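You operate a simulated robot arm through the tools that you are given. There is no shell and no other tool.

You are at the controls of a simulated robot arm. One attempt, no reset.

JOB
Zero the counter, then run both bottles on the belt past it to the end.
Fine: push the guide rail to narrow and lift the gate before you start; stop the belt once both stand at the end.

The check looks at the end state, three seconds after you hand in, the way a careful person would. Anything else that was tipped, shoved, dropped, spilled or broken makes it a failure.

ROBOT AND FRAMES
A 7-joint arm with a two-finger parallel gripper, fixed in place. Base frame: the origin is on the floor under the middle of its stand, x ahead of it, y to its left, z up. Units: m, degrees, N and s.
With the tool pointing down near the work surface it reaches from about 0.1 to 0.66 m from the base axis. Its first joint turns from -17.0 to 126.0 degrees. Payload 1.57 kg.
Tool frame: the origin (TCP) lies between the finger pads and is the grasp point; the fingertips stand 0.03 m ahead of it; z points along the fingers, y is the line along which they close. Largest opening 0.08 m; finger width 0.017, thickness 0.012; the body of the gripper, 0.04 by 0.082 m, starts 0.08 m behind the TCP.
Orientation is told as [roll, pitch, yaw] about the base's x, y, z axes, in that order, counted from this pose: with the fingers straight down and closing along the base's y, the tool's x points along the base's -x, its y along +y and its z along -z.

CONTROLS
- The arm moves only by the tool move_arm. Its argument "targets" is a list of rows, each a list of 7 numbers: the shift along the tool's x, y, z in units of 400 mm (1.0 is 400 mm), then the turn, a rotation vector about the tool's x, y, z in units of 60 degrees (1.0 is 60 degrees), then the closure, from 0 (fully open) to 1 (shut). In form: [[x, y, z, wx, wy, wz, jaw], ...]. A call has 1 to 20 rows; each row is the pose to reach, as a shift and turn from the pose commanded when the call began, along the tool's axes at that moment. A call with a number of a shift or a turn outside -1 to 1 is refused whole. Each row takes 0.2 s and may step no farther than 0.05 m and 8.6 degrees from the row before; otherwise, or with a gripper value out of range, the whole call is refused. A pose out of reach is approached as far as the arm can. The call stops where the force on the tool passes 90 N (or 10 N more than at its start, if that is more) or the arm is blocked; 0.2 s more then pass. The fingers move at their own pace (about 0.045 m/s each) and stop on an object; they squeeze with about 38 N. The grip force told is the motor's: it shows also when the fingers shut on nothing. Time passes only in rows, and 0.2 s behind the last, so rows that repeat a pose let the fingers close. It gives the time, the measured TCP pose, the force on the tool (base axes), the opening and the grip force at its end, in the units of the frame above (readings bear some noise), with the torque about the TCP (base axes, N m) and any sound that the robot's microphone picked up.
- Cameras (640 x 400 px; columns grow to the right, rows downward): "scene" is fixed at [0.0567, -0.5098, 1.4651]; the picture's right is [-0.49, -0.87, 0.00], its down [-0.57, 0.32, -0.76] and it looks along [0.66, -0.37, -0.65] (base axes); focal length 214 px, centre (320, 200). "wrist" rides on the gripper at [0.072, -0.006, -0.122] in the tool frame; the picture's right is [0.09, 1.00, 0.00], its down [-0.84, 0.08, -0.54] and it looks along [-0.54, 0.05, 0.84] (tool axes); focal length 238 px, centre (320, 200). There is no depth. A picture from a camera that has moved, and an enlarged one, comes with that camera's place and axes in the base frame and with its lens. The place of the scene camera against the robot may be out by one fixed shift of up to 0.025 m in any direction.
- grab_frame(camera): a new picture of that camera. No time passes.
- slide_trunk(by): slides the trunk up (or, below 0, down) by that many m; the arm rides with it, the base frame stays. It gives what a move gives, with no picture.
- enlarge(camera, box): a new picture of the part [left, top, right, bottom] of that camera's present view, enlarged. No time passes.
- sign_off(): hands the job in; it is judged then, once.

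Places have to be worked out from the pictures, the camera data and where the tool is seen. Open the gripper and draw the arm clear of the work before you hand the job in, unless the task says otherwise.

The tools are called after "Emit:" as a command line: name --pt "numbers of a row" for each row, then --argument value for the rest, lists and objects as JSON in quotes. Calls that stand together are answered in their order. move_arm: Moves the arm, as the interface text tells. Its arguments: {"type":"object","properties":{"targets":{"type":"array"}},"required":["targets"]} The other tools are called the same way: slide_trunk (by) moves the trunk up or down; grab_frame (camera) takes a picture; enlarge (camera, box) takes an enlarged picture of a part of a camera's view; sign_off () hands the job in.

At the start:

```text
time_s: 0.0
ee_pos: [0.513, -0.0261, 1.2577]
tool_rot: [0.0, 0.0, 0.0]
wrist_force: [0.1, 0.4, -0.2]
wrist_torque: [0.02, 0.01, -0.01]
grip_width: 0.08
grasp_force: 0.0
trunk travel left (down, up): [-0.725, 0.065]
```

scene: 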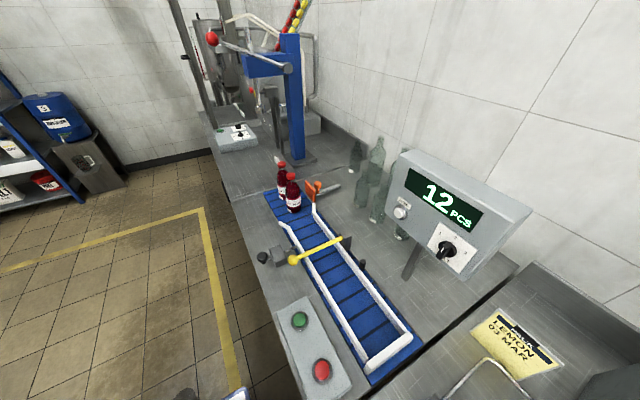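
wrist: 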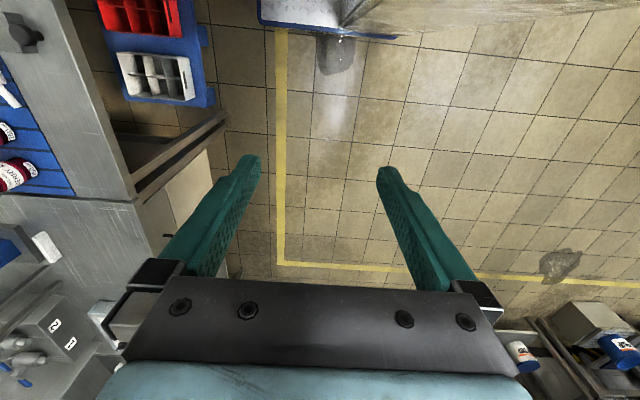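

The scene shows a blue belt with two red bottles at the far end, a yellow bar across it, a green/red button box and a counter reading 12. I'll enlarge the parts before planning any motion.

Emit:
enlarge --camera "scene" --box '[240, 140, 360, 215]'

Emit:
enlarge --camera "scene" --box '[240, 210, 368, 290]'

Emit:
enlarge --camera "scene" --box '[370, 140, 530, 280]'

Emit:
enlarge --camera "scene" --box '[240, 280, 430, 400]'

Emit:
enlarge --camera "wrist" --box '[0, 0, 240, 400]'

```text
5.33 times, centred on (300, 178) of scene
camera zoom: at [0.0567, -0.5098, 1.4651], right [-0.49, -0.87, 0.0], down [-0.57, 0.32, -0.76], along [0.66, -0.37, -0.65], focal length 1144 px, centre (427, 320)
```

zoom: 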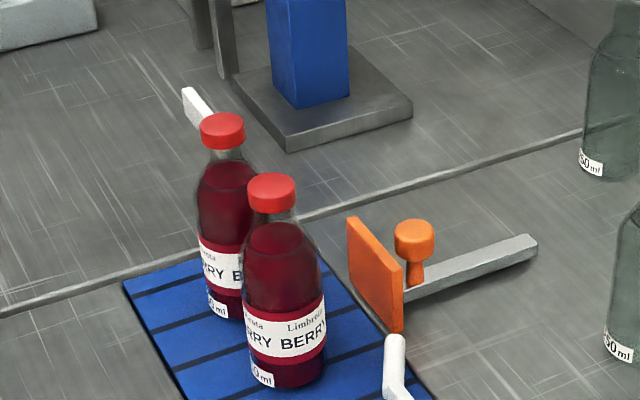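

```text
5.00 times, centred on (304, 250) of scene
camera zoom: at [0.0567, -0.5098, 1.4651], right [-0.49, -0.87, 0.0], down [-0.57, 0.32, -0.76], along [0.66, -0.37, -0.65], focal length 1072 px, centre (400, -50)
```

zoom: 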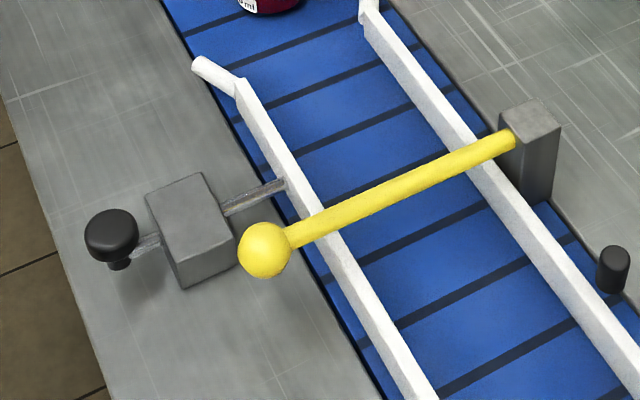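

```text
2.86 times, centred on (450, 210) of scene
camera zoom: at [0.0567, -0.5098, 1.4651], right [-0.49, -0.87, 0.0], down [-0.57, 0.32, -0.76], along [0.66, -0.37, -0.65], focal length 613 px, centre (-51, 171)
```

zoom: 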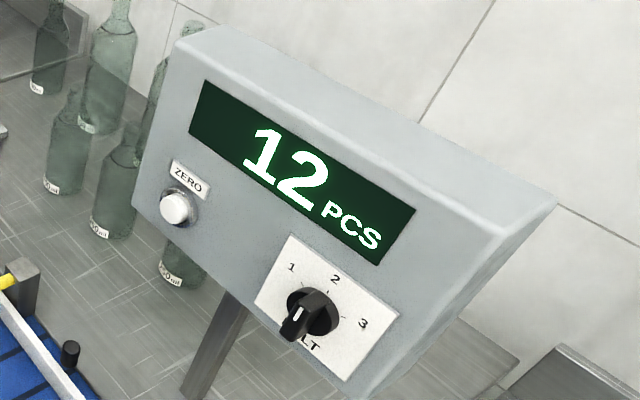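

```text
3.33 times, centred on (335, 340) of scene
camera zoom: at [0.0567, -0.5098, 1.4651], right [-0.49, -0.87, 0.0], down [-0.57, 0.32, -0.76], along [0.66, -0.37, -0.65], focal length 715 px, centre (270, -267)
```

zoom: 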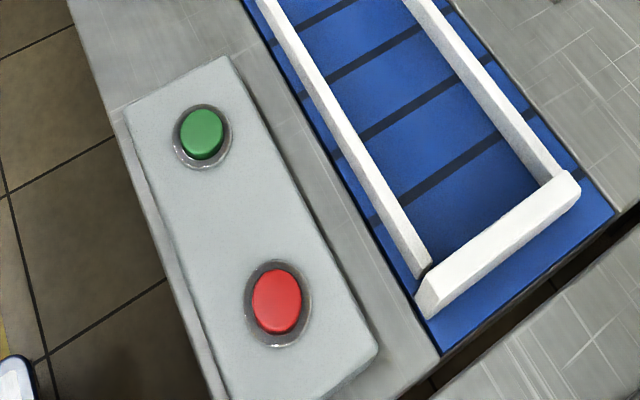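

```text
1.00 times, centred on (120, 200) of wrist (not enlarged: the box is as wide or as high as the picture)
camera zoom: at [0.4406, -0.0316, 1.3798], right [-0.09, 1.0, 0.0], down [0.84, 0.08, 0.54], along [0.54, 0.05, -0.84], focal length 238 px, centre (520, 200)
```

zoom: 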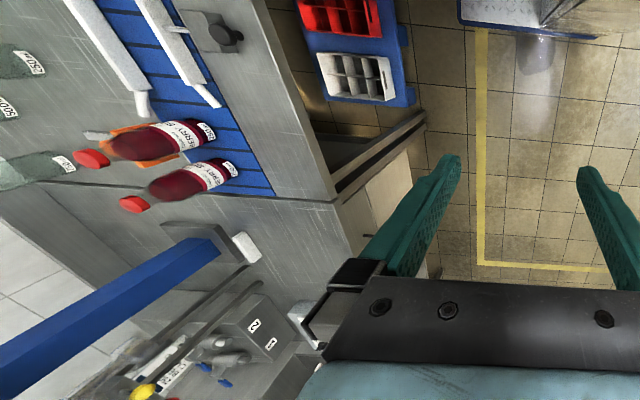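

The objects lie at y about -0.55 to -0.85, on the robot's right, with the belt running along x. I'll look closer at the counter's switch and labels and at the rail slider and gate pivot.

Emit:
enlarge --camera "scene" --box '[425, 215, 475, 275]'

Emit:
enlarge --camera "scene" --box '[250, 230, 300, 275]'

Emit:
enlarge --camera "scene" --box '[320, 220, 380, 270]'

Emit:
enlarge --camera "wrist" --box '[-200, -50, 40, 100]'

Emit:
enlarge --camera "scene" --box '[200, 280, 420, 500]'

```text
6.67 times, centred on (450, 245) of scene
camera zoom: at [0.0567, -0.5098, 1.4651], right [-0.49, -0.87, 0.0], down [-0.57, 0.32, -0.76], along [0.66, -0.37, -0.65], focal length 1430 px, centre (-547, -100)
```

zoom: 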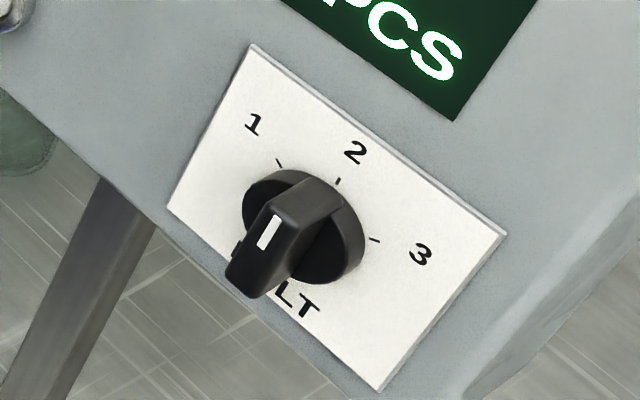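

```text
8.89 times, centred on (275, 252) of scene
camera zoom: at [0.0567, -0.5098, 1.4651], right [-0.49, -0.87, 0.0], down [-0.57, 0.32, -0.76], along [0.66, -0.37, -0.65], focal length 1906 px, centre (720, -267)
```

zoom: 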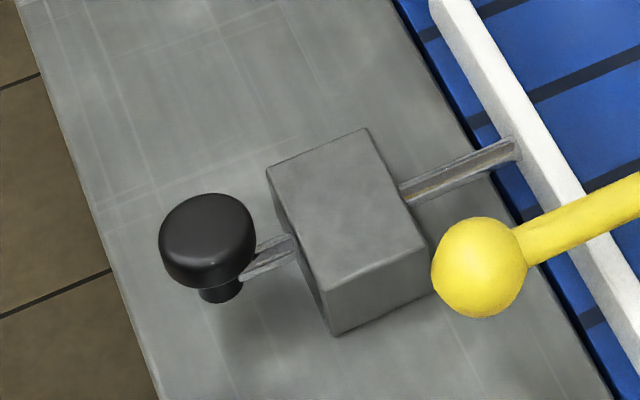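

```text
8.00 times, centred on (350, 245) of scene
camera zoom: at [0.0567, -0.5098, 1.4651], right [-0.49, -0.87, 0.0], down [-0.57, 0.32, -0.76], along [0.66, -0.37, -0.65], focal length 1716 px, centre (80, -160)
```

zoom: 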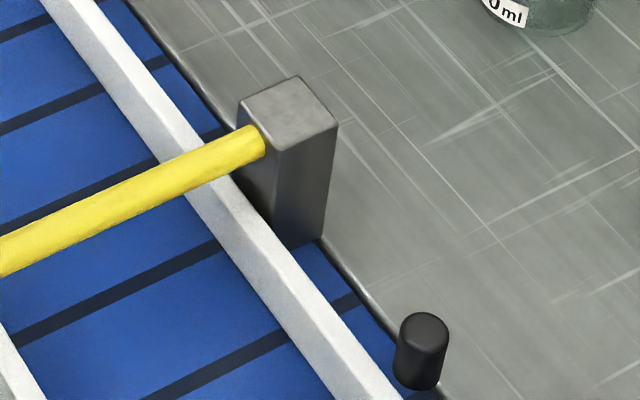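

```text
refused: -200 is not a number from 0 to 640
```

```text
refused: 500 is not a number from 0 to 400
```

The work is at azimuth about -50 to -80° from the base, with belt height around z 0.85. I'll swing the arm high above everything to about (0.35, -0.35), turning the yaw by -45° so the wrist camera looks over the belt, and check that joint 1 allows it.

Emit:
move_arm --pt "0.04 -0.09 0 0 0 0.083 0" --pt "0.08 -0.18 0 0 0 0.167 0" --pt "0.125 -0.27 0 0 0 0.25 0" --pt "0.17 -0.36 0 0 0 0.333 0" --pt "0.215 -0.45 0 0 0 0.417 0" --pt "0.26 -0.54 0 0 0 0.5 0" --pt "0.31 -0.63 0 0 0 0.583 0" --pt "0.36 -0.72 0 0 0 0.667 0" --pt "0.4075 -0.81 0 0 0 0.75 0"

```text
time_s: 2.0
ee_pos: [0.3489, -0.3505, 1.2586]
tool_rot: [-0.1, 0.0, -45.1]
wrist_force: [0.8, 0.7, -0.6]
wrist_torque: [-0.01, 0.02, 0.02]
grip_width: 0.0799
grasp_force: 0.1
trunk travel left (down, up): [-0.725, 0.065]
```

The arm swung as commanded, so the right side is within reach. I'll now look with both cameras.

Emit:
grab_frame --camera "wrist"

Emit:
grab_frame --camera "scene"

```text
taken
camera wrist: at [0.2946, -0.3035, 1.3799], right [0.64, 0.77, 0.0], down [0.65, -0.54, 0.54], along [0.42, -0.35, -0.84], focal length 238 px, centre (320, 200)
```

wrist: 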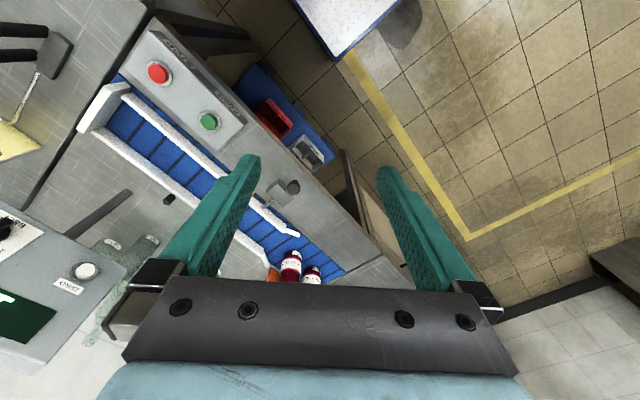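

```text
taken
```

scene: 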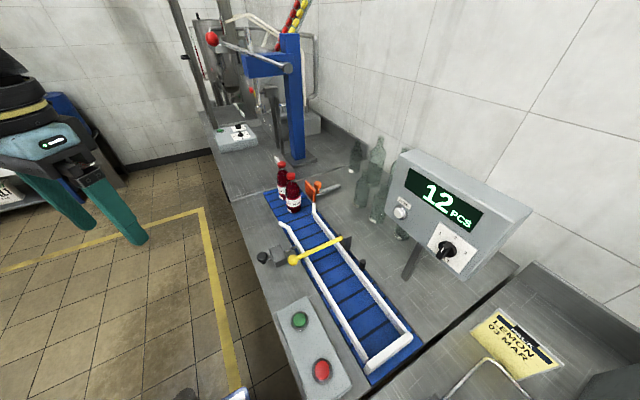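

The tool in the scene view suggests the scene camera sits about 2 cm lower than stated. I'll enlarge parts of the wrist view to locate buttons, knob and the ZERO button.

Emit:
enlarge --camera "wrist" --box '[60, 20, 260, 145]'

Emit:
enlarge --camera "wrist" --box '[220, 150, 380, 290]'

Emit:
enlarge --camera "wrist" --box '[0, 160, 200, 360]'

```text
3.20 times, centred on (160, 82) of wrist
camera zoom: at [0.2946, -0.3035, 1.3799], right [0.64, 0.77, 0.0], down [0.65, -0.54, 0.54], along [0.42, -0.35, -0.84], focal length 763 px, centre (832, 576)
```

zoom: 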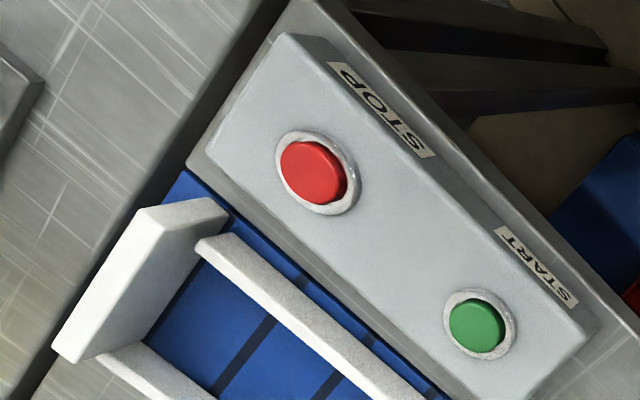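

```text
2.86 times, centred on (300, 220) of wrist
camera zoom: at [0.2946, -0.3035, 1.3799], right [0.64, 0.77, 0.0], down [0.65, -0.54, 0.54], along [0.42, -0.35, -0.84], focal length 681 px, centre (377, 143)
```

zoom: 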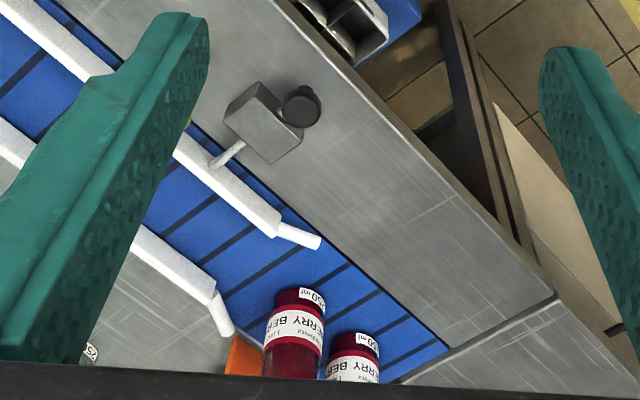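

```text
2.00 times, centred on (100, 260) of wrist
camera zoom: at [0.2946, -0.3035, 1.3799], right [0.64, 0.77, 0.0], down [0.65, -0.54, 0.54], along [0.42, -0.35, -0.84], focal length 477 px, centre (760, 80)
```

zoom: 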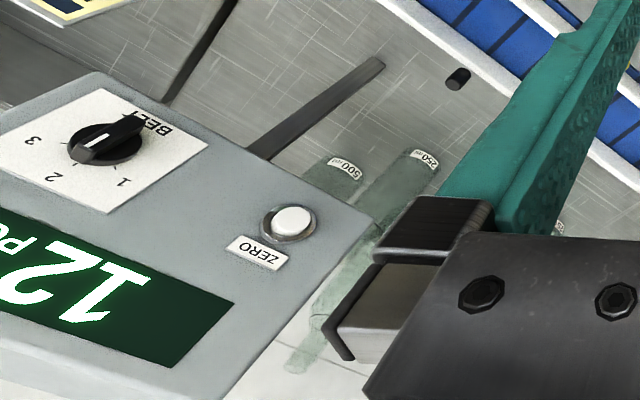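

I'll step to a second viewpoint about (0.25, -0.30, 1.20), yaw -75°, so I can triangulate positions with the wrist camera alone.

Emit:
move_arm --pt "0.066 -0.022 0.036 0 0 0.125 0" --pt "0.1325 -0.0442 0.072 0 0 0.25 0" --pt "0.199 -0.0663 0.108 0 0 0.375 0" --pt "0.265 -0.0884 0.144 0 0 0.5 0"

Emit:
grab_frame --camera "wrist"

```text
time_s: 3.0
ee_pos: [0.253, -0.3224, 1.1264]
tool_rot: [-0.1, 0.4, -75.2]
wrist_force: [-0.8, 0.7, 0.0]
wrist_torque: [-0.03, -0.03, 0.0]
grip_width: 0.0802
grasp_force: 0.0
out of reach, approached as far as the arm can: row 2, 3, 4
trunk travel left (down, up): [-0.725, 0.065]
```

```text
taken
camera wrist: at [0.2286, -0.2546, 1.2488], right [0.94, 0.34, 0.0], down [0.29, -0.79, 0.54], along [0.18, -0.51, -0.84], focal length 238 px, centre (320, 200)
```

wrist: 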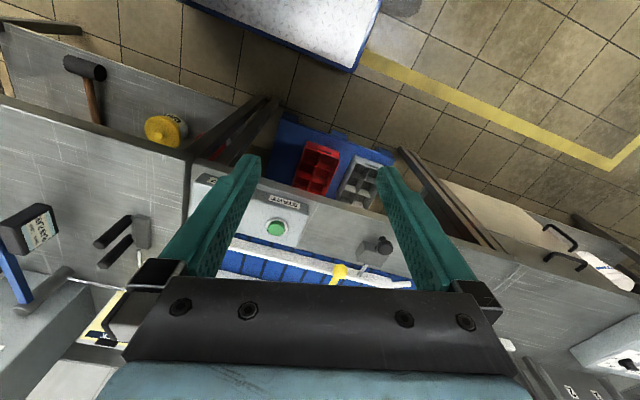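

Triangulated: START top ≈ (0.249, -0.549, 0.907), rail knob ≈ (0.466, -0.526, 0.90), ZERO ≈ (0.283, -0.84, 1.09) on a vertical panel facing +y. The last pose was beyond reach (too high at short radius), so I'll check how the arm stands now in the scene view.

Emit:
grab_frame --camera "scene"

Emit:
enlarge --camera "wrist" --box '[200, 150, 420, 290]'

```text
taken
```

scene: 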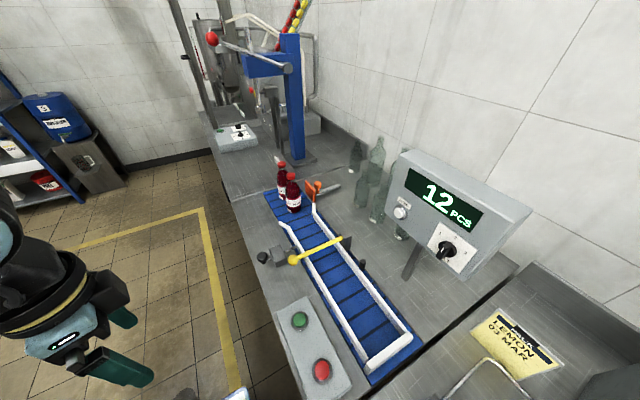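

```text
2.86 times, centred on (310, 220) of wrist
camera zoom: at [0.2286, -0.2546, 1.2488], right [0.94, 0.34, 0.0], down [0.29, -0.79, 0.54], along [0.18, -0.51, -0.84], focal length 681 px, centre (349, 143)
```

zoom: 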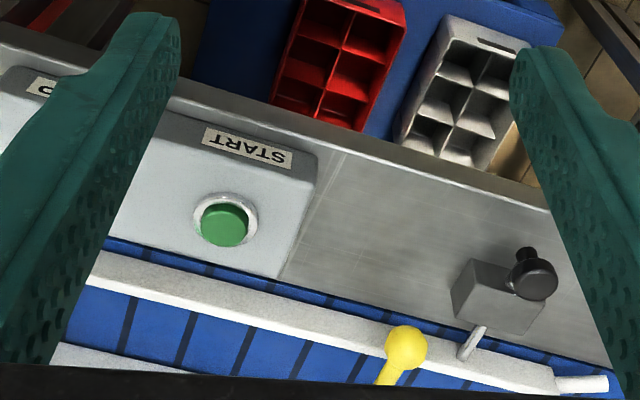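

Next I'll move to a safe pose around (0.35, -0.35, ~1.05) with yaw -90° and the jaw closing, which also shows what pose the controller treats as commanded.

Emit:
move_arm --pt "-0.0464 0.0523 0.0625 0 0 0.0625 0.5" --pt "-0.0928 0.1046 0.125 0 0 0.125 1" --pt "-0.139 0.157 0.1875 0 0 0.1875 1" --pt "-0.1855 0.2092 0.25 0 0 0.25 1"

```text
time_s: 4.0
ee_pos: [0.3519, -0.3718, 1.0256]
tool_rot: [-0.1, 0.0, -90.1]
wrist_force: [0.2, 0.1, -0.2]
wrist_torque: [-0.02, -0.05, 0.0]
grip_width: 0.0001
grasp_force: 3.2
trunk travel left (down, up): [-0.725, 0.065]
```

The commanded pose follows the actual one, so I'm synced at (0.352, -0.372, 1.026), yaw -90°. I'll go to a pre-push pose on the robot side of the black knob, tilted 30° outward, TCP (0.466, -0.44, 0.96).

Emit:
move_arm --pt "-0.0425 0.071 0.041 0 -0.125 0 1" --pt "-0.085 0.1425 0.0825 0 -0.25 0 1" --pt "-0.1275 0.214 0.124 0 -0.375 0 1" --pt "-0.17 0.285 0.165 0 -0.5 0 1"

Emit:
grab_frame --camera "wrist"

Emit:
grab_frame --camera "scene"

```text
time_s: 5.0
ee_pos: [0.4658, -0.4406, 0.9568]
tool_rot: [0.1, -30.2, -90.1]
wrist_force: [-0.8, -0.4, 0.9]
wrist_torque: [0.02, -0.06, 0.01]
grip_width: 0.0001
grasp_force: 20.9
trunk travel left (down, up): [-0.725, 0.065]
```

```text
taken
camera wrist: at [0.4588, -0.3166, 1.0268], right [1.0, 0.08, -0.05], down [0.08, -0.45, 0.89], along [0.05, -0.89, -0.46], focal length 238 px, centre (320, 200)
```

wrist: 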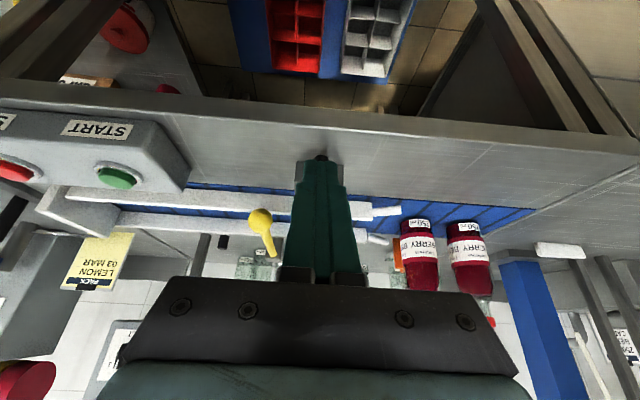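

```text
taken
```

scene: 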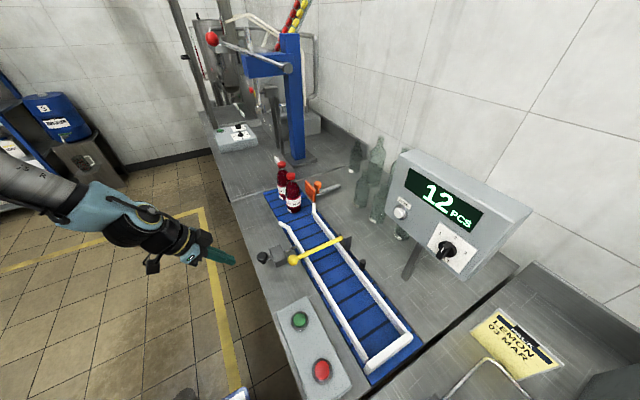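

The tip's projection matches the corrected scene camera, so the knob estimate (0.466, -0.527, 0.90) holds. I'll lower to knob-cap height and push gently towards -y about 4 cm, watching the force.

Emit:
move_arm --pt "0.0067 0 0.1116 0 0 0 1" --pt "-0.015 0 0.1241 0 0 0 1" --pt "-0.0367 0 0.1366 0 0 0 1" --pt "-0.0583 0 0.1491 0 0 0 1" --pt "-0.08 0 0.1616 0 0 0 1"

Emit:
enlarge --camera "scene" --box '[235, 225, 315, 275]'

```text
time_s: 6.2
ee_pos: [0.4658, -0.4983, 0.9178]
tool_rot: [-0.2, -30.0, -90.0]
wrist_force: [0.5, 4.0, 1.6]
wrist_torque: [0.06, -0.01, -0.01]
grip_width: 0.0
grasp_force: 21.7
trunk travel left (down, up): [-0.725, 0.065]
```

```text
8.00 times, centred on (275, 250) of scene
camera zoom: at [0.0567, -0.5098, 1.4651], right [-0.49, -0.87, 0.0], down [-0.57, 0.32, -0.76], along [0.66, -0.37, -0.65], focal length 1716 px, centre (680, -200)
```

zoom: 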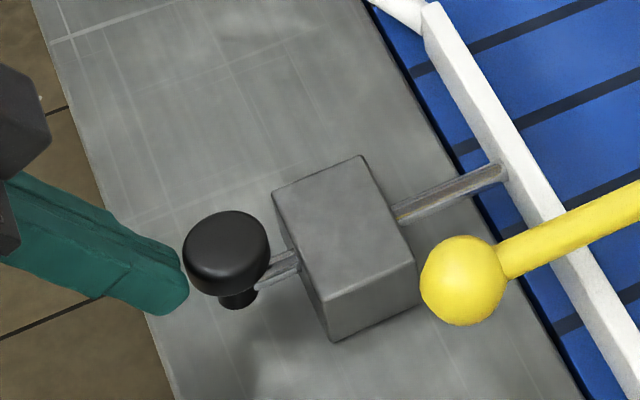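

Contact made (about 4 N) and the knob has begun to move. I'll keep pushing in 5 mm rows.

Emit:
move_arm --pt "-0.0108 0 0.00625 0 0 0 1" --pt "-0.0216 0 0.0125 0 0 0 1" --pt "-0.0325 0 0.01875 0 0 0 1"

Emit:
enlarge --camera "scene" --box '[235, 225, 315, 275]'

```text
time_s: 7.0
ee_pos: [0.4654, -0.5123, 0.918]
tool_rot: [0.1, -30.1, -90.0]
wrist_force: [0.3, 2.1, 0.0]
wrist_torque: [0.04, -0.01, -0.01]
grip_width: 0.0001
grasp_force: 21.0
trunk travel left (down, up): [-0.725, 0.065]
```

```text
8.00 times, centred on (275, 250) of scene
camera zoom: at [0.0567, -0.5098, 1.4651], right [-0.49, -0.87, 0.0], down [-0.57, 0.32, -0.76], along [0.66, -0.37, -0.65], focal length 1716 px, centre (680, -200)
```

zoom: 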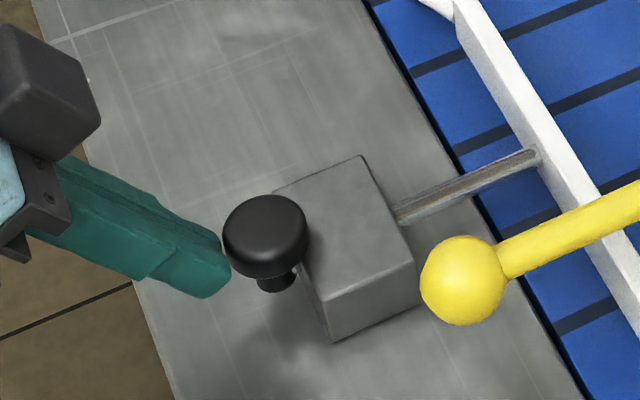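

The knob and rail slide freely; the stem is not yet against the block. I'll push further until it resists.

Emit:
move_arm --pt "-0.0108 0 0.00625 0 0 0 1" --pt "-0.0216 0 0.0125 0 0 0 1" --pt "-0.0325 0 0.01875 0 0 0 1"

Emit:
enlarge --camera "scene" --box '[235, 225, 315, 275]'

```text
time_s: 7.8
ee_pos: [0.4672, -0.5267, 0.9185]
tool_rot: [-0.2, -29.9, -89.9]
wrist_force: [-4.8, 25.6, 8.9]
wrist_torque: [0.38, -0.1, -0.05]
grip_width: 0.0002
grasp_force: 21.1
trunk travel left (down, up): [-0.725, 0.065]
```

```text
8.00 times, centred on (275, 250) of scene
camera zoom: at [0.0567, -0.5098, 1.4651], right [-0.49, -0.87, 0.0], down [-0.57, 0.32, -0.76], along [0.66, -0.37, -0.65], focal length 1716 px, centre (680, -200)
```

zoom: 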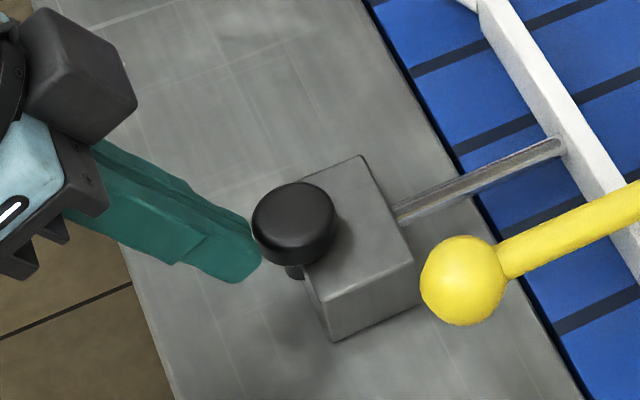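

Force jumped to about 26 N, which looks like the end stop. One more small push to confirm it's firm.

Emit:
move_arm --pt "-0.0065 0 0.00375 0 0 0 1" --pt "-0.0065 0 0.00375 0 0 0 1"

Emit:
enlarge --camera "scene" --box '[235, 225, 315, 275]'

```text
time_s: 8.4
ee_pos: [0.4661, -0.5259, 0.9187]
tool_rot: [-0.1, -29.8, -89.8]
wrist_force: [-3.3, 63.6, 24.0]
wrist_torque: [0.88, -0.11, 0.03]
grip_width: 0.0001
grasp_force: 20.9
trunk travel left (down, up): [-0.725, 0.065]
```

```text
8.00 times, centred on (275, 250) of scene
camera zoom: at [0.0567, -0.5098, 1.4651], right [-0.49, -0.87, 0.0], down [-0.57, 0.32, -0.76], along [0.66, -0.37, -0.65], focal length 1716 px, centre (680, -200)
```

zoom: 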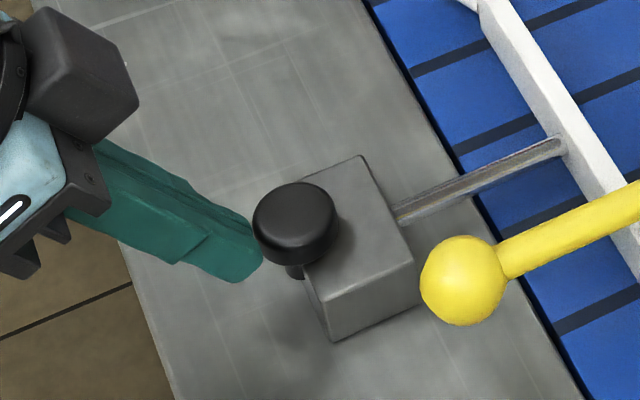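

The stop is firm (64 N, no more travel), so the rail is at narrow. I'll back off towards the robot and lift.

Emit:
move_arm --pt "0.0866 0 -0.05 0 0 0 1" --pt "0.173 0 -0.1 0 0 0 1" --pt "0.123 0 -0.1866 0 0 0 0.6" --pt "0.073 0 -0.273 0 0 0 0.25"

Emit:
enlarge --camera "scene" --box '[240, 210, 368, 290]'

Emit:
grab_frame --camera "wrist"

```text
time_s: 9.4
ee_pos: [0.4684, -0.4507, 0.9993]
tool_rot: [0.0, -30.1, -90.0]
wrist_force: [-0.2, -0.6, 0.3]
wrist_torque: [0.02, 0.08, 0.02]
grip_width: 0.0478
grasp_force: 0.1
trunk travel left (down, up): [-0.725, 0.065]
```

```text
5.00 times, centred on (304, 250) of scene
camera zoom: at [0.0567, -0.5098, 1.4651], right [-0.49, -0.87, 0.0], down [-0.57, 0.32, -0.76], along [0.66, -0.37, -0.65], focal length 1072 px, centre (400, -50)
```

zoom: 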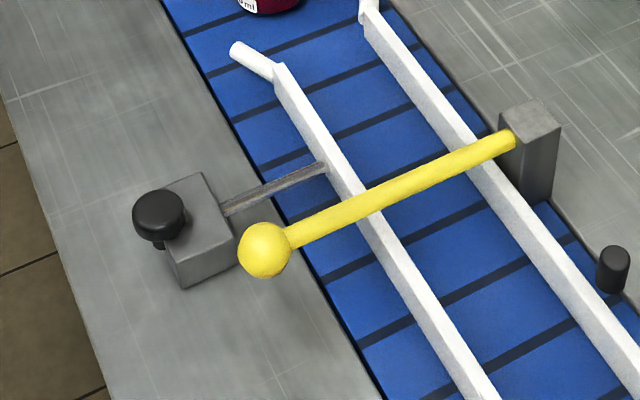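

```text
taken
camera wrist: at [0.4619, -0.3279, 1.0677], right [1.0, 0.08, -0.05], down [0.08, -0.45, 0.89], along [0.05, -0.89, -0.46], focal length 238 px, centre (320, 200)
```

wrist: 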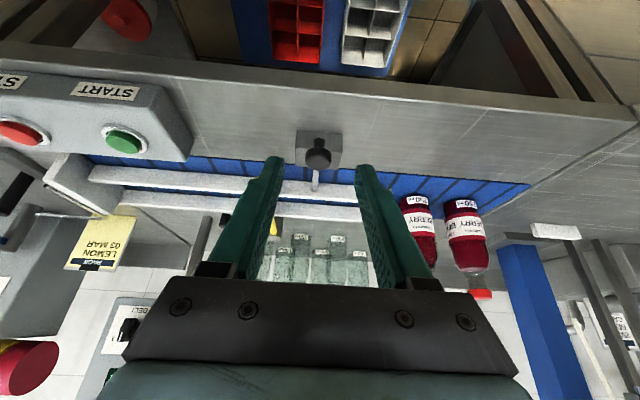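

The rail stays narrow. Now I'll set up to grasp the yellow ball (≈0.395, -0.599, 0.926): tilt to 60° from vertical and stand about 11 cm back along the tool axis.

Emit:
move_arm --pt "-0.0216 -0.045 0.0225 0 -0.125 0 0.25" --pt "-0.0432 -0.09 0.045 0 -0.25 0 0.25" --pt "-0.0649 -0.135 0.0675 0 -0.375 0 0.25" --pt "-0.0865 -0.18 0.09 0 -0.5 0 0.25"

Emit:
grab_frame --camera "wrist"

Emit:
enlarge --camera "scene" --box '[200, 200, 360, 300]'

```text
time_s: 10.4
ee_pos: [0.3929, -0.5004, 0.9857]
tool_rot: [0.0, -60.3, -90.1]
wrist_force: [-0.9, -0.2, -0.1]
wrist_torque: [0.04, 0.0, 0.01]
grip_width: 0.0601
grasp_force: 0.1
trunk travel left (down, up): [-0.725, 0.065]
```

```text
taken
camera wrist: at [0.3872, -0.3582, 0.9835], right [1.0, 0.04, -0.08], down [0.08, 0.05, 1.0], along [0.05, -1.0, 0.05], focal length 238 px, centre (320, 200)
```

wrist: 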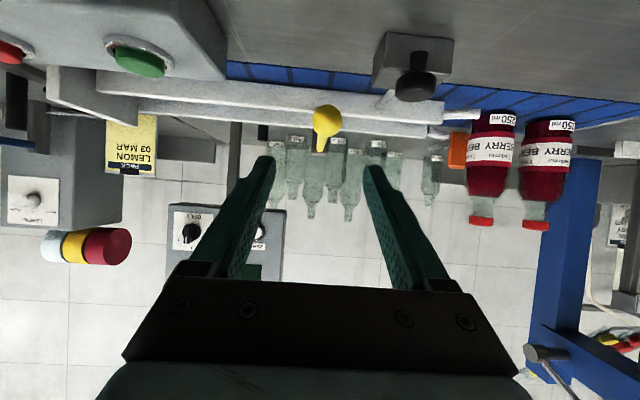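

```text
4.00 times, centred on (280, 250) of scene
camera zoom: at [0.0567, -0.5098, 1.4651], right [-0.49, -0.87, 0.0], down [-0.57, 0.32, -0.76], along [0.66, -0.37, -0.65], focal length 858 px, centre (480, 0)
```

zoom: 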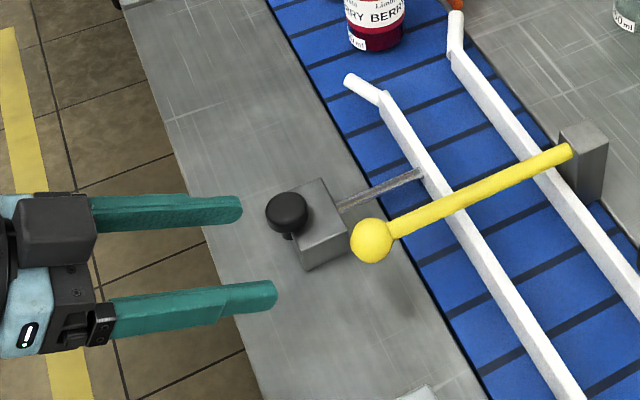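

I'll zoom on the ball in the wrist view to refine its position before closing in.

Emit:
enlarge --camera "wrist" --box '[260, 80, 400, 170]'

Emit:
enlarge --camera "scene" --box '[270, 235, 318, 270]'

```text
4.44 times, centred on (330, 125) of wrist
camera zoom: at [0.3872, -0.3582, 0.9835], right [1.0, 0.04, -0.08], down [0.08, 0.05, 1.0], along [0.05, -1.0, 0.05], focal length 1059 px, centre (276, 533)
```

zoom: 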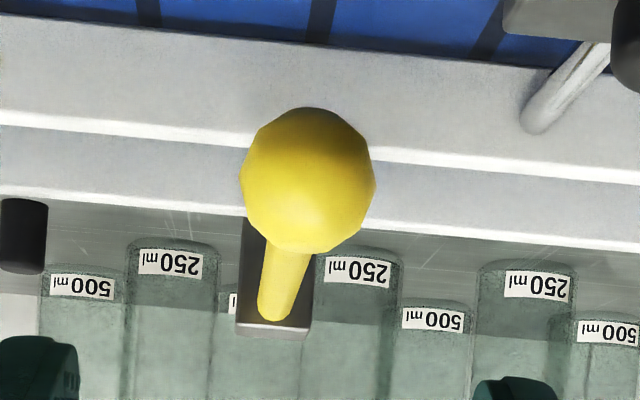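

```text
11.43 times, centred on (294, 252) of scene
camera zoom: at [0.0567, -0.5098, 1.4651], right [-0.49, -0.87, 0.0], down [-0.57, 0.32, -0.76], along [0.66, -0.37, -0.65], focal length 2451 px, centre (617, -400)
```

zoom: 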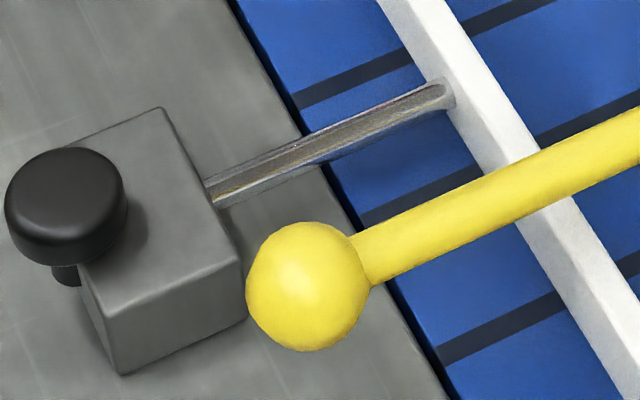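

Refined ball centre ≈ (0.399, -0.597, 0.919), radius 15 mm; pivot ≈ (0.399, -0.775, 0.92). I'll advance along the tool axis with the jaw about 48 mm open so the ball sits between the pads.

Emit:
move_arm --pt "0.022 0.0125 0.07 0 0 0 0.4" --pt "0.022 0.0125 0.145 0 0 0 0.4" --pt "0.022 0.0125 0.22 0 0 0 0.4" --pt "0.022 0.0125 0.294 0 0 0 0.4"

Emit:
grab_frame --camera "wrist"

Emit:
enlarge --camera "scene" --box '[240, 210, 368, 290]'

```text
time_s: 11.4
ee_pos: [0.3999, -0.599, 0.9191]
tool_rot: [0.0, -60.1, -90.0]
wrist_force: [0.2, 0.2, 0.0]
wrist_torque: [-0.03, -0.02, -0.02]
grip_width: 0.048
grasp_force: 0.0
trunk travel left (down, up): [-0.725, 0.065]
```

```text
taken
camera wrist: at [0.3933, -0.4566, 0.9175], right [1.0, 0.05, -0.08], down [0.08, 0.05, 1.0], along [0.05, -1.0, 0.05], focal length 238 px, centre (320, 200)
```

wrist: 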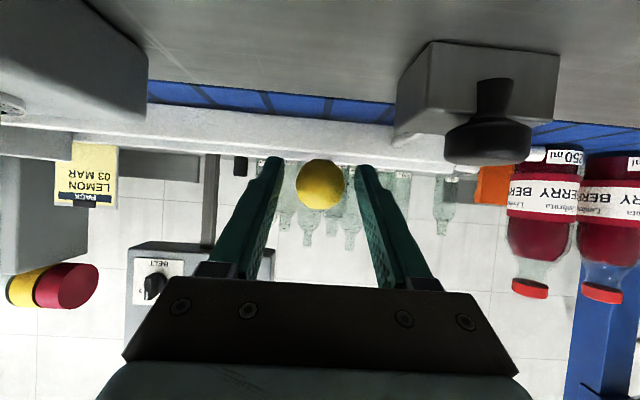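

```text
5.00 times, centred on (304, 250) of scene
camera zoom: at [0.0567, -0.5098, 1.4651], right [-0.49, -0.87, 0.0], down [-0.57, 0.32, -0.76], along [0.66, -0.37, -0.65], focal length 1072 px, centre (400, -50)
```

zoom: 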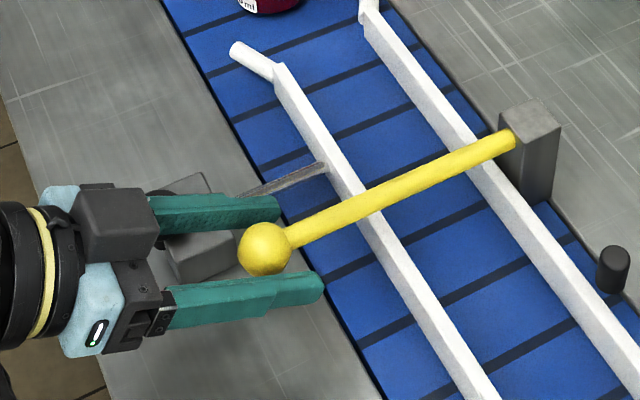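

The ball sits between the pads with the tips just beyond it. Closing the jaw on it.

Emit:
move_arm --pt "0 0 0 0 0 0 0.7" --pt "0 0 0 0 0 0 1" --pt "0 0 0 0 0 0 1" --pt "0 0 0 0 0 0 1"

```text
time_s: 12.4
ee_pos: [0.4, -0.5981, 0.9186]
tool_rot: [0.0, -60.0, -90.0]
wrist_force: [3.3, -3.0, -0.8]
wrist_torque: [0.13, -0.03, 0.03]
grip_width: 0.0309
grasp_force: 39.8
trunk travel left (down, up): [-0.725, 0.065]
```

Ball gripped (31 mm, 40 N). I'll lift it along the arc about the pivot, first 30°, watching the force.

Emit:
move_arm --pt "-0.0347 0 -0.018 0 0 0 1" --pt "-0.0707 0 -0.033 0 0 0 1" --pt "-0.1079 0 -0.0447 0 0 0 1" --pt "-0.146 0 -0.0531 0 0 0 1" --pt "-0.1847 0 -0.0581 0 0 0 1" --pt "-0.2238 0 -0.0599 0 0 0 1"

Emit:
enlarge --camera "scene" --box '[240, 180, 400, 290]'

```text
time_s: 13.8
ee_pos: [0.4002, -0.6215, 1.0075]
tool_rot: [-0.1, -60.1, -89.9]
wrist_force: [10.2, 9.5, -1.3]
wrist_torque: [1.06, -0.16, 0.07]
grip_width: 0.0308
grasp_force: 39.7
trunk travel left (down, up): [-0.725, 0.065]
```

```text
3.64 times, centred on (320, 235) of scene
camera zoom: at [0.0567, -0.5098, 1.4651], right [-0.49, -0.87, 0.0], down [-0.57, 0.32, -0.76], along [0.66, -0.37, -0.65], focal length 780 px, centre (320, 73)
```

zoom: 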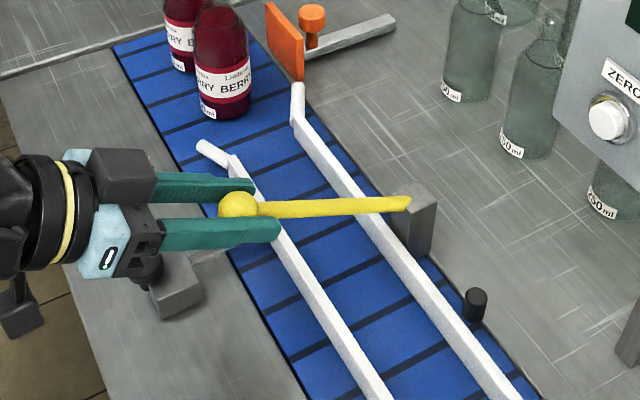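

The gate follows freely, currently about 30°. Continuing the arc to about 60°.

Emit:
move_arm --pt "-0.0391 0 0.0017 0 0 0 1" --pt "-0.0778 0 0.0068 0 0 0 1" --pt "-0.1158 0 0.0151 0 0 0 1" --pt "-0.1529 0 0.0269 0 0 0 1" --pt "-0.189 0 0.0419 0 0 0 1" --pt "-0.2237 0 0.0599 0 0 0 1"

Emit:
enlarge --camera "scene" --box '[240, 160, 400, 270]'

```text
time_s: 15.2
ee_pos: [0.3998, -0.6865, 1.0732]
tool_rot: [-0.1, -60.2, -90.0]
wrist_force: [13.2, 10.9, 6.8]
wrist_torque: [0.9, -0.15, -0.06]
grip_width: 0.0312
grasp_force: 39.6
trunk travel left (down, up): [-0.725, 0.065]
```

```text
3.64 times, centred on (320, 215) of scene
camera zoom: at [0.0567, -0.5098, 1.4651], right [-0.49, -0.87, 0.0], down [-0.57, 0.32, -0.76], along [0.66, -0.37, -0.65], focal length 780 px, centre (320, 146)
```

zoom: 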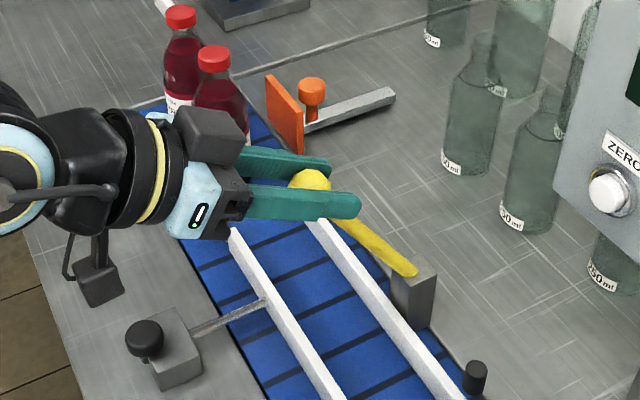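

About 60° up and still smooth. Continuing to about 85°.

Emit:
move_arm --pt "-0.033 0 0.0211 0 0 0 1" --pt "-0.064 0 0.0448 0 0 0 1" --pt "-0.0928 0 0.0712 0 0 0 1" --pt "-0.1191 0 0.0998 0 0 0 1" --pt "-0.1428 0 0.1309 0 0 0 1"

Emit:
enlarge --camera "scene" --box '[260, 150, 420, 260]'

```text
time_s: 16.4
ee_pos: [0.3997, -0.7612, 1.099]
tool_rot: [0.0, -60.2, -90.1]
wrist_force: [11.8, 5.0, 13.5]
wrist_torque: [0.54, 0.01, -0.06]
grip_width: 0.0314
grasp_force: 40.4
trunk travel left (down, up): [-0.725, 0.065]
```

```text
3.64 times, centred on (340, 205) of scene
camera zoom: at [0.0567, -0.5098, 1.4651], right [-0.49, -0.87, 0.0], down [-0.57, 0.32, -0.76], along [0.66, -0.37, -0.65], focal length 780 px, centre (247, 182)
```

zoom: 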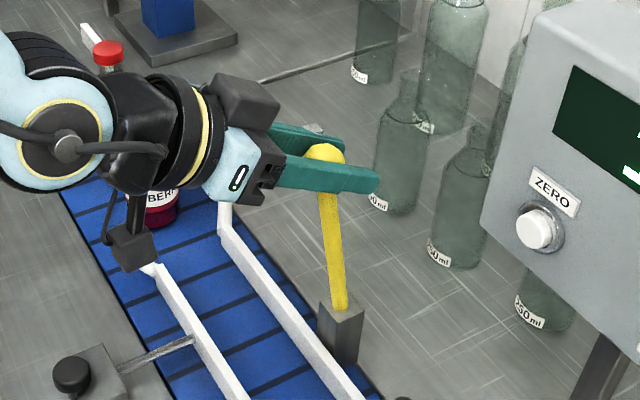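

The gate is nearly upright at about 85° with room left. I'll nudge it a few more degrees to look for its stop.

Emit:
move_arm --pt "-0.0141 0 0.0144 0 0 0 1" --pt "-0.0282 0 0.0288 0 0 0 1"

Emit:
enlarge --camera "scene" --box '[260, 150, 420, 260]'

```text
time_s: 17.0
ee_pos: [0.4001, -0.7775, 1.1011]
tool_rot: [0.0, -60.0, -90.0]
wrist_force: [11.1, 5.4, 9.1]
wrist_torque: [0.88, -0.05, -0.01]
grip_width: 0.0314
grasp_force: 40.1
trunk travel left (down, up): [-0.725, 0.065]
```

```text
3.64 times, centred on (340, 205) of scene
camera zoom: at [0.0567, -0.5098, 1.4651], right [-0.49, -0.87, 0.0], down [-0.57, 0.32, -0.76], along [0.66, -0.37, -0.65], focal length 780 px, centre (247, 182)
```

zoom: 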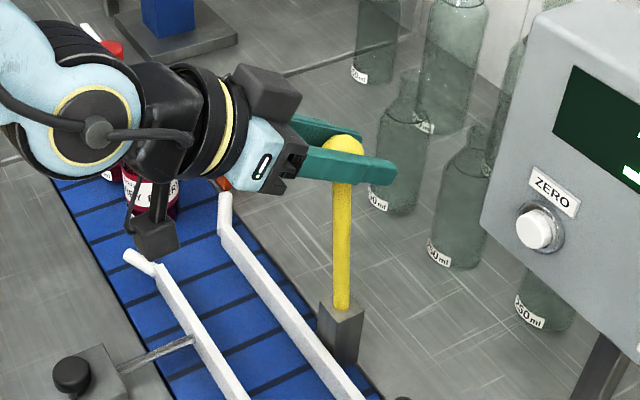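

Nearly vertical now with no stop felt. I'll nudge another ~1 cm to feel whether there is an end stop, keeping hold of the ball.

Emit:
move_arm --pt "-0.0075 0 0.013 0 0 0 1" --pt "-0.015 0 0.026 0 0 0 1"

Emit:
enlarge --camera "scene" --box '[290, 160, 400, 240]'

```text
time_s: 17.6
ee_pos: [0.3999, -0.7884, 1.1012]
tool_rot: [-0.2, -60.0, -89.9]
wrist_force: [13.2, 4.4, 7.9]
wrist_torque: [0.85, -0.01, -0.06]
grip_width: 0.0313
grasp_force: 40.4
trunk travel left (down, up): [-0.725, 0.065]
```

```text
5.00 times, centred on (345, 200) of scene
camera zoom: at [0.0567, -0.5098, 1.4651], right [-0.49, -0.87, 0.0], down [-0.57, 0.32, -0.76], along [0.66, -0.37, -0.65], focal length 1072 px, centre (195, 200)
```

zoom: 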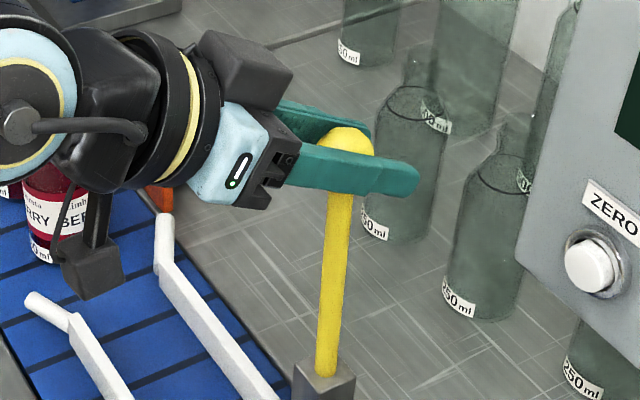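

Still no stop. One further nudge to about 100°, still holding the ball.

Emit:
move_arm --pt "-0.0075 0 0.013 0 0 0 1" --pt "-0.014 0 0.0265 0 0 0 1" --pt "-0.0195 0 0.041 0 0 0 1"

Emit:
enlarge --camera "scene" --box '[290, 160, 400, 240]'

```text
time_s: 18.4
ee_pos: [0.3997, -0.8075, 1.0995]
tool_rot: [-0.2, -60.3, -89.9]
wrist_force: [11.9, 3.7, 11.5]
wrist_torque: [0.85, 0.03, -0.12]
grip_width: 0.0312
grasp_force: 39.6
trunk travel left (down, up): [-0.725, 0.065]
```

```text
5.00 times, centred on (345, 200) of scene
camera zoom: at [0.0567, -0.5098, 1.4651], right [-0.49, -0.87, 0.0], down [-0.57, 0.32, -0.76], along [0.66, -0.37, -0.65], focal length 1072 px, centre (195, 200)
```

zoom: 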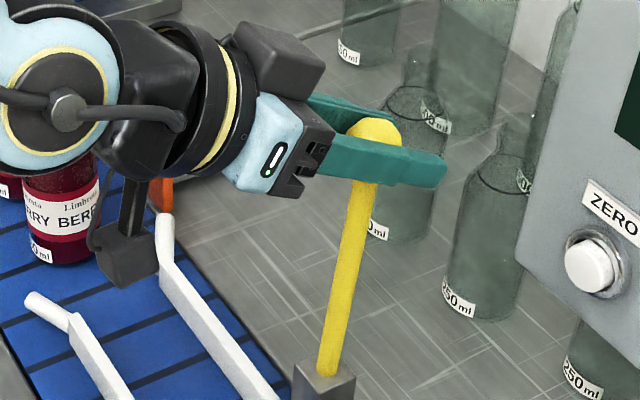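

No stop yet at ~99°. I'll probe just to ~105° (fingertips stay over 5 cm from the glass bottles) to learn whether the gate has an over-centre stop.

Emit:
move_arm --pt "-0.0068 0 0.0192 0 0 0 1" --pt "-0.0135 0 0.0419 0 0 0 1"

Emit:
enlarge --camera "scene" --box '[290, 160, 400, 240]'

```text
time_s: 19.0
ee_pos: [0.4005, -0.8222, 1.0952]
tool_rot: [-0.1, -60.1, -89.7]
wrist_force: [9.0, 25.2, 13.3]
wrist_torque: [-0.05, 0.05, -0.14]
grip_width: 0.031
grasp_force: 39.7
trunk travel left (down, up): [-0.725, 0.065]
```

```text
5.00 times, centred on (345, 200) of scene
camera zoom: at [0.0567, -0.5098, 1.4651], right [-0.49, -0.87, 0.0], down [-0.57, 0.32, -0.76], along [0.66, -0.37, -0.65], focal length 1072 px, centre (195, 200)
```

zoom: 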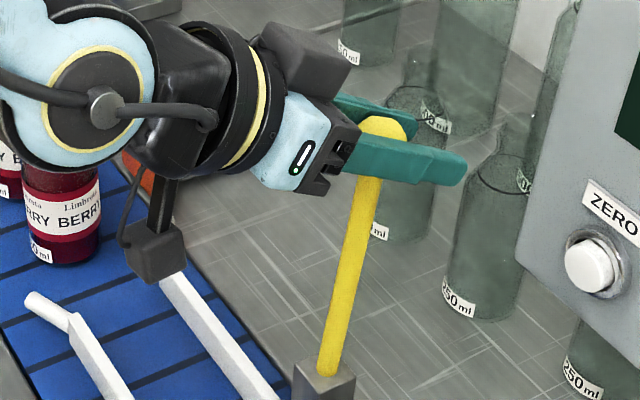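

The y-force jumped to 25 N: the gate is at its over-centre stop (~105°). I'll ease off slightly, open the jaw partly, and back out along the tool axis.

Emit:
move_arm --pt "0.004 0 -0.0065 0 0 0 1" --pt "0.004 0 -0.0065 0 0 0 0.7" --pt "0.004 0 -0.0065 0 0 0 0.4" --pt "0.004 0 -0.0065 0 0 0 0.35" --pt "0.004 0 -0.0065 0 0 0 0.35"

Emit:
enlarge --camera "scene" --box '[290, 160, 400, 240]'

```text
time_s: 20.2
ee_pos: [0.3994, -0.8199, 1.096]
tool_rot: [-0.2, -60.0, -90.0]
wrist_force: [-0.7, -0.7, -0.2]
wrist_torque: [0.04, -0.02, -0.02]
grip_width: 0.0521
grasp_force: 0.2
trunk travel left (down, up): [-0.725, 0.065]
```

```text
5.00 times, centred on (345, 200) of scene
camera zoom: at [0.0567, -0.5098, 1.4651], right [-0.49, -0.87, 0.0], down [-0.57, 0.32, -0.76], along [0.66, -0.37, -0.65], focal length 1072 px, centre (195, 200)
```

zoom: 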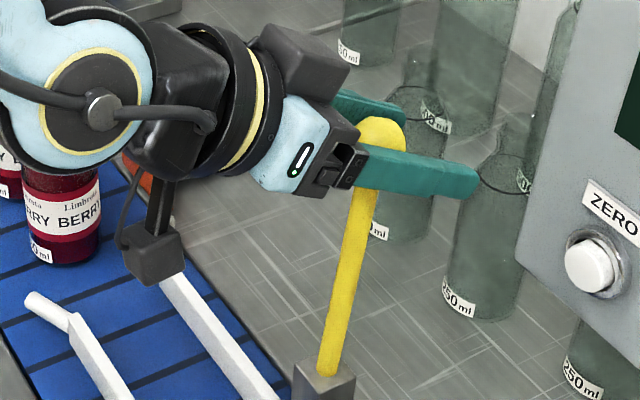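

The gate stays put with the jaw open and zero force. Backing out along the tool axis.

Emit:
move_arm --pt "0 0 -0.06 0 0 0 0.35" --pt "0 0 -0.15 0 0 0 0.35" --pt "0 0 -0.25 0 0 0 0.35" --pt "0 0 -0.35 0 0 0 0.35"

Emit:
grab_frame --camera "scene"

Emit:
grab_frame --camera "wrist"

```text
time_s: 21.2
ee_pos: [0.3961, -0.699, 1.165]
tool_rot: [-0.1, -60.0, -90.0]
wrist_force: [0.2, 0.5, -1.8]
wrist_torque: [-0.04, 0.0, 0.04]
grip_width: 0.052
grasp_force: 0.1
trunk travel left (down, up): [-0.725, 0.065]
```

```text
taken
```

scene: 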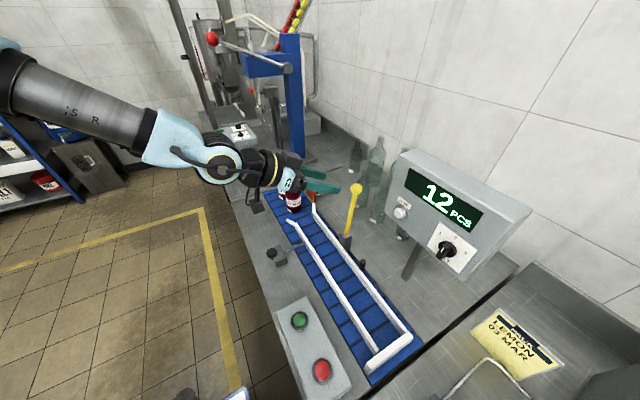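

```text
taken
camera wrist: at [0.3901, -0.5561, 1.1644], right [1.0, 0.04, -0.08], down [0.08, 0.05, 1.0], along [0.05, -1.0, 0.05], focal length 238 px, centre (320, 200)
```

wrist: 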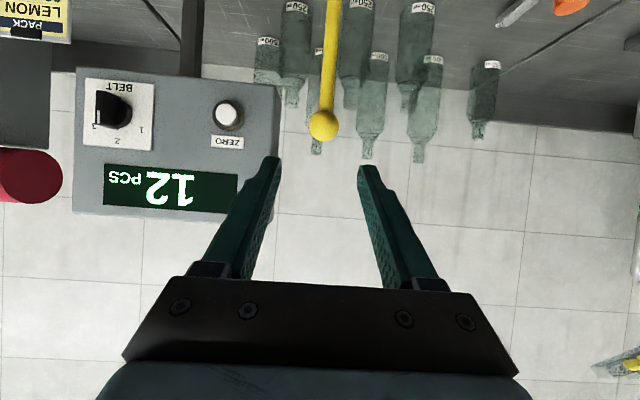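

The gate stands open at its stop. The wrist view now shows the counter face directly, so I'll zoom on ZERO and the BELT dial.

Emit:
enlarge --camera "wrist" --box '[70, 60, 290, 220]'

Emit:
enlarge --camera "scene" --box '[300, 150, 420, 270]'

```text
2.50 times, centred on (180, 140) of wrist
camera zoom: at [0.3901, -0.5561, 1.1644], right [1.0, 0.04, -0.08], down [0.08, 0.05, 1.0], along [0.05, -1.0, 0.05], focal length 596 px, centre (670, 350)
```

zoom: 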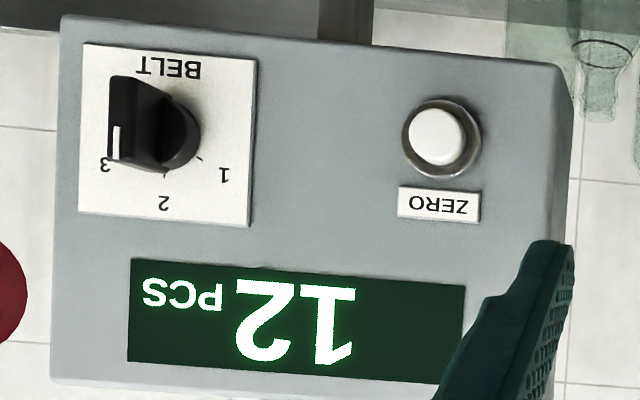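

```text
3.33 times, centred on (360, 210) of scene
camera zoom: at [0.0567, -0.5098, 1.4651], right [-0.49, -0.87, 0.0], down [-0.57, 0.32, -0.76], along [0.66, -0.37, -0.65], focal length 715 px, centre (187, 167)
```

zoom: 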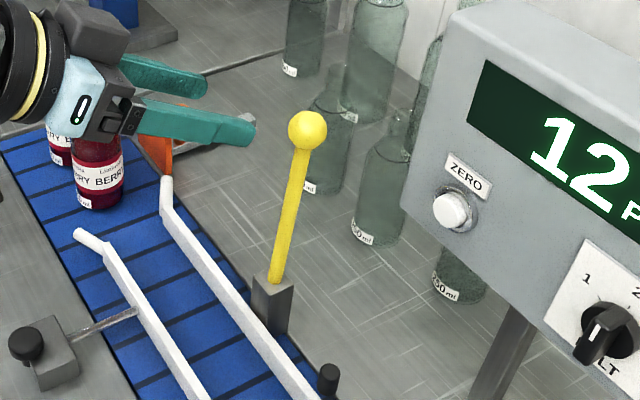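

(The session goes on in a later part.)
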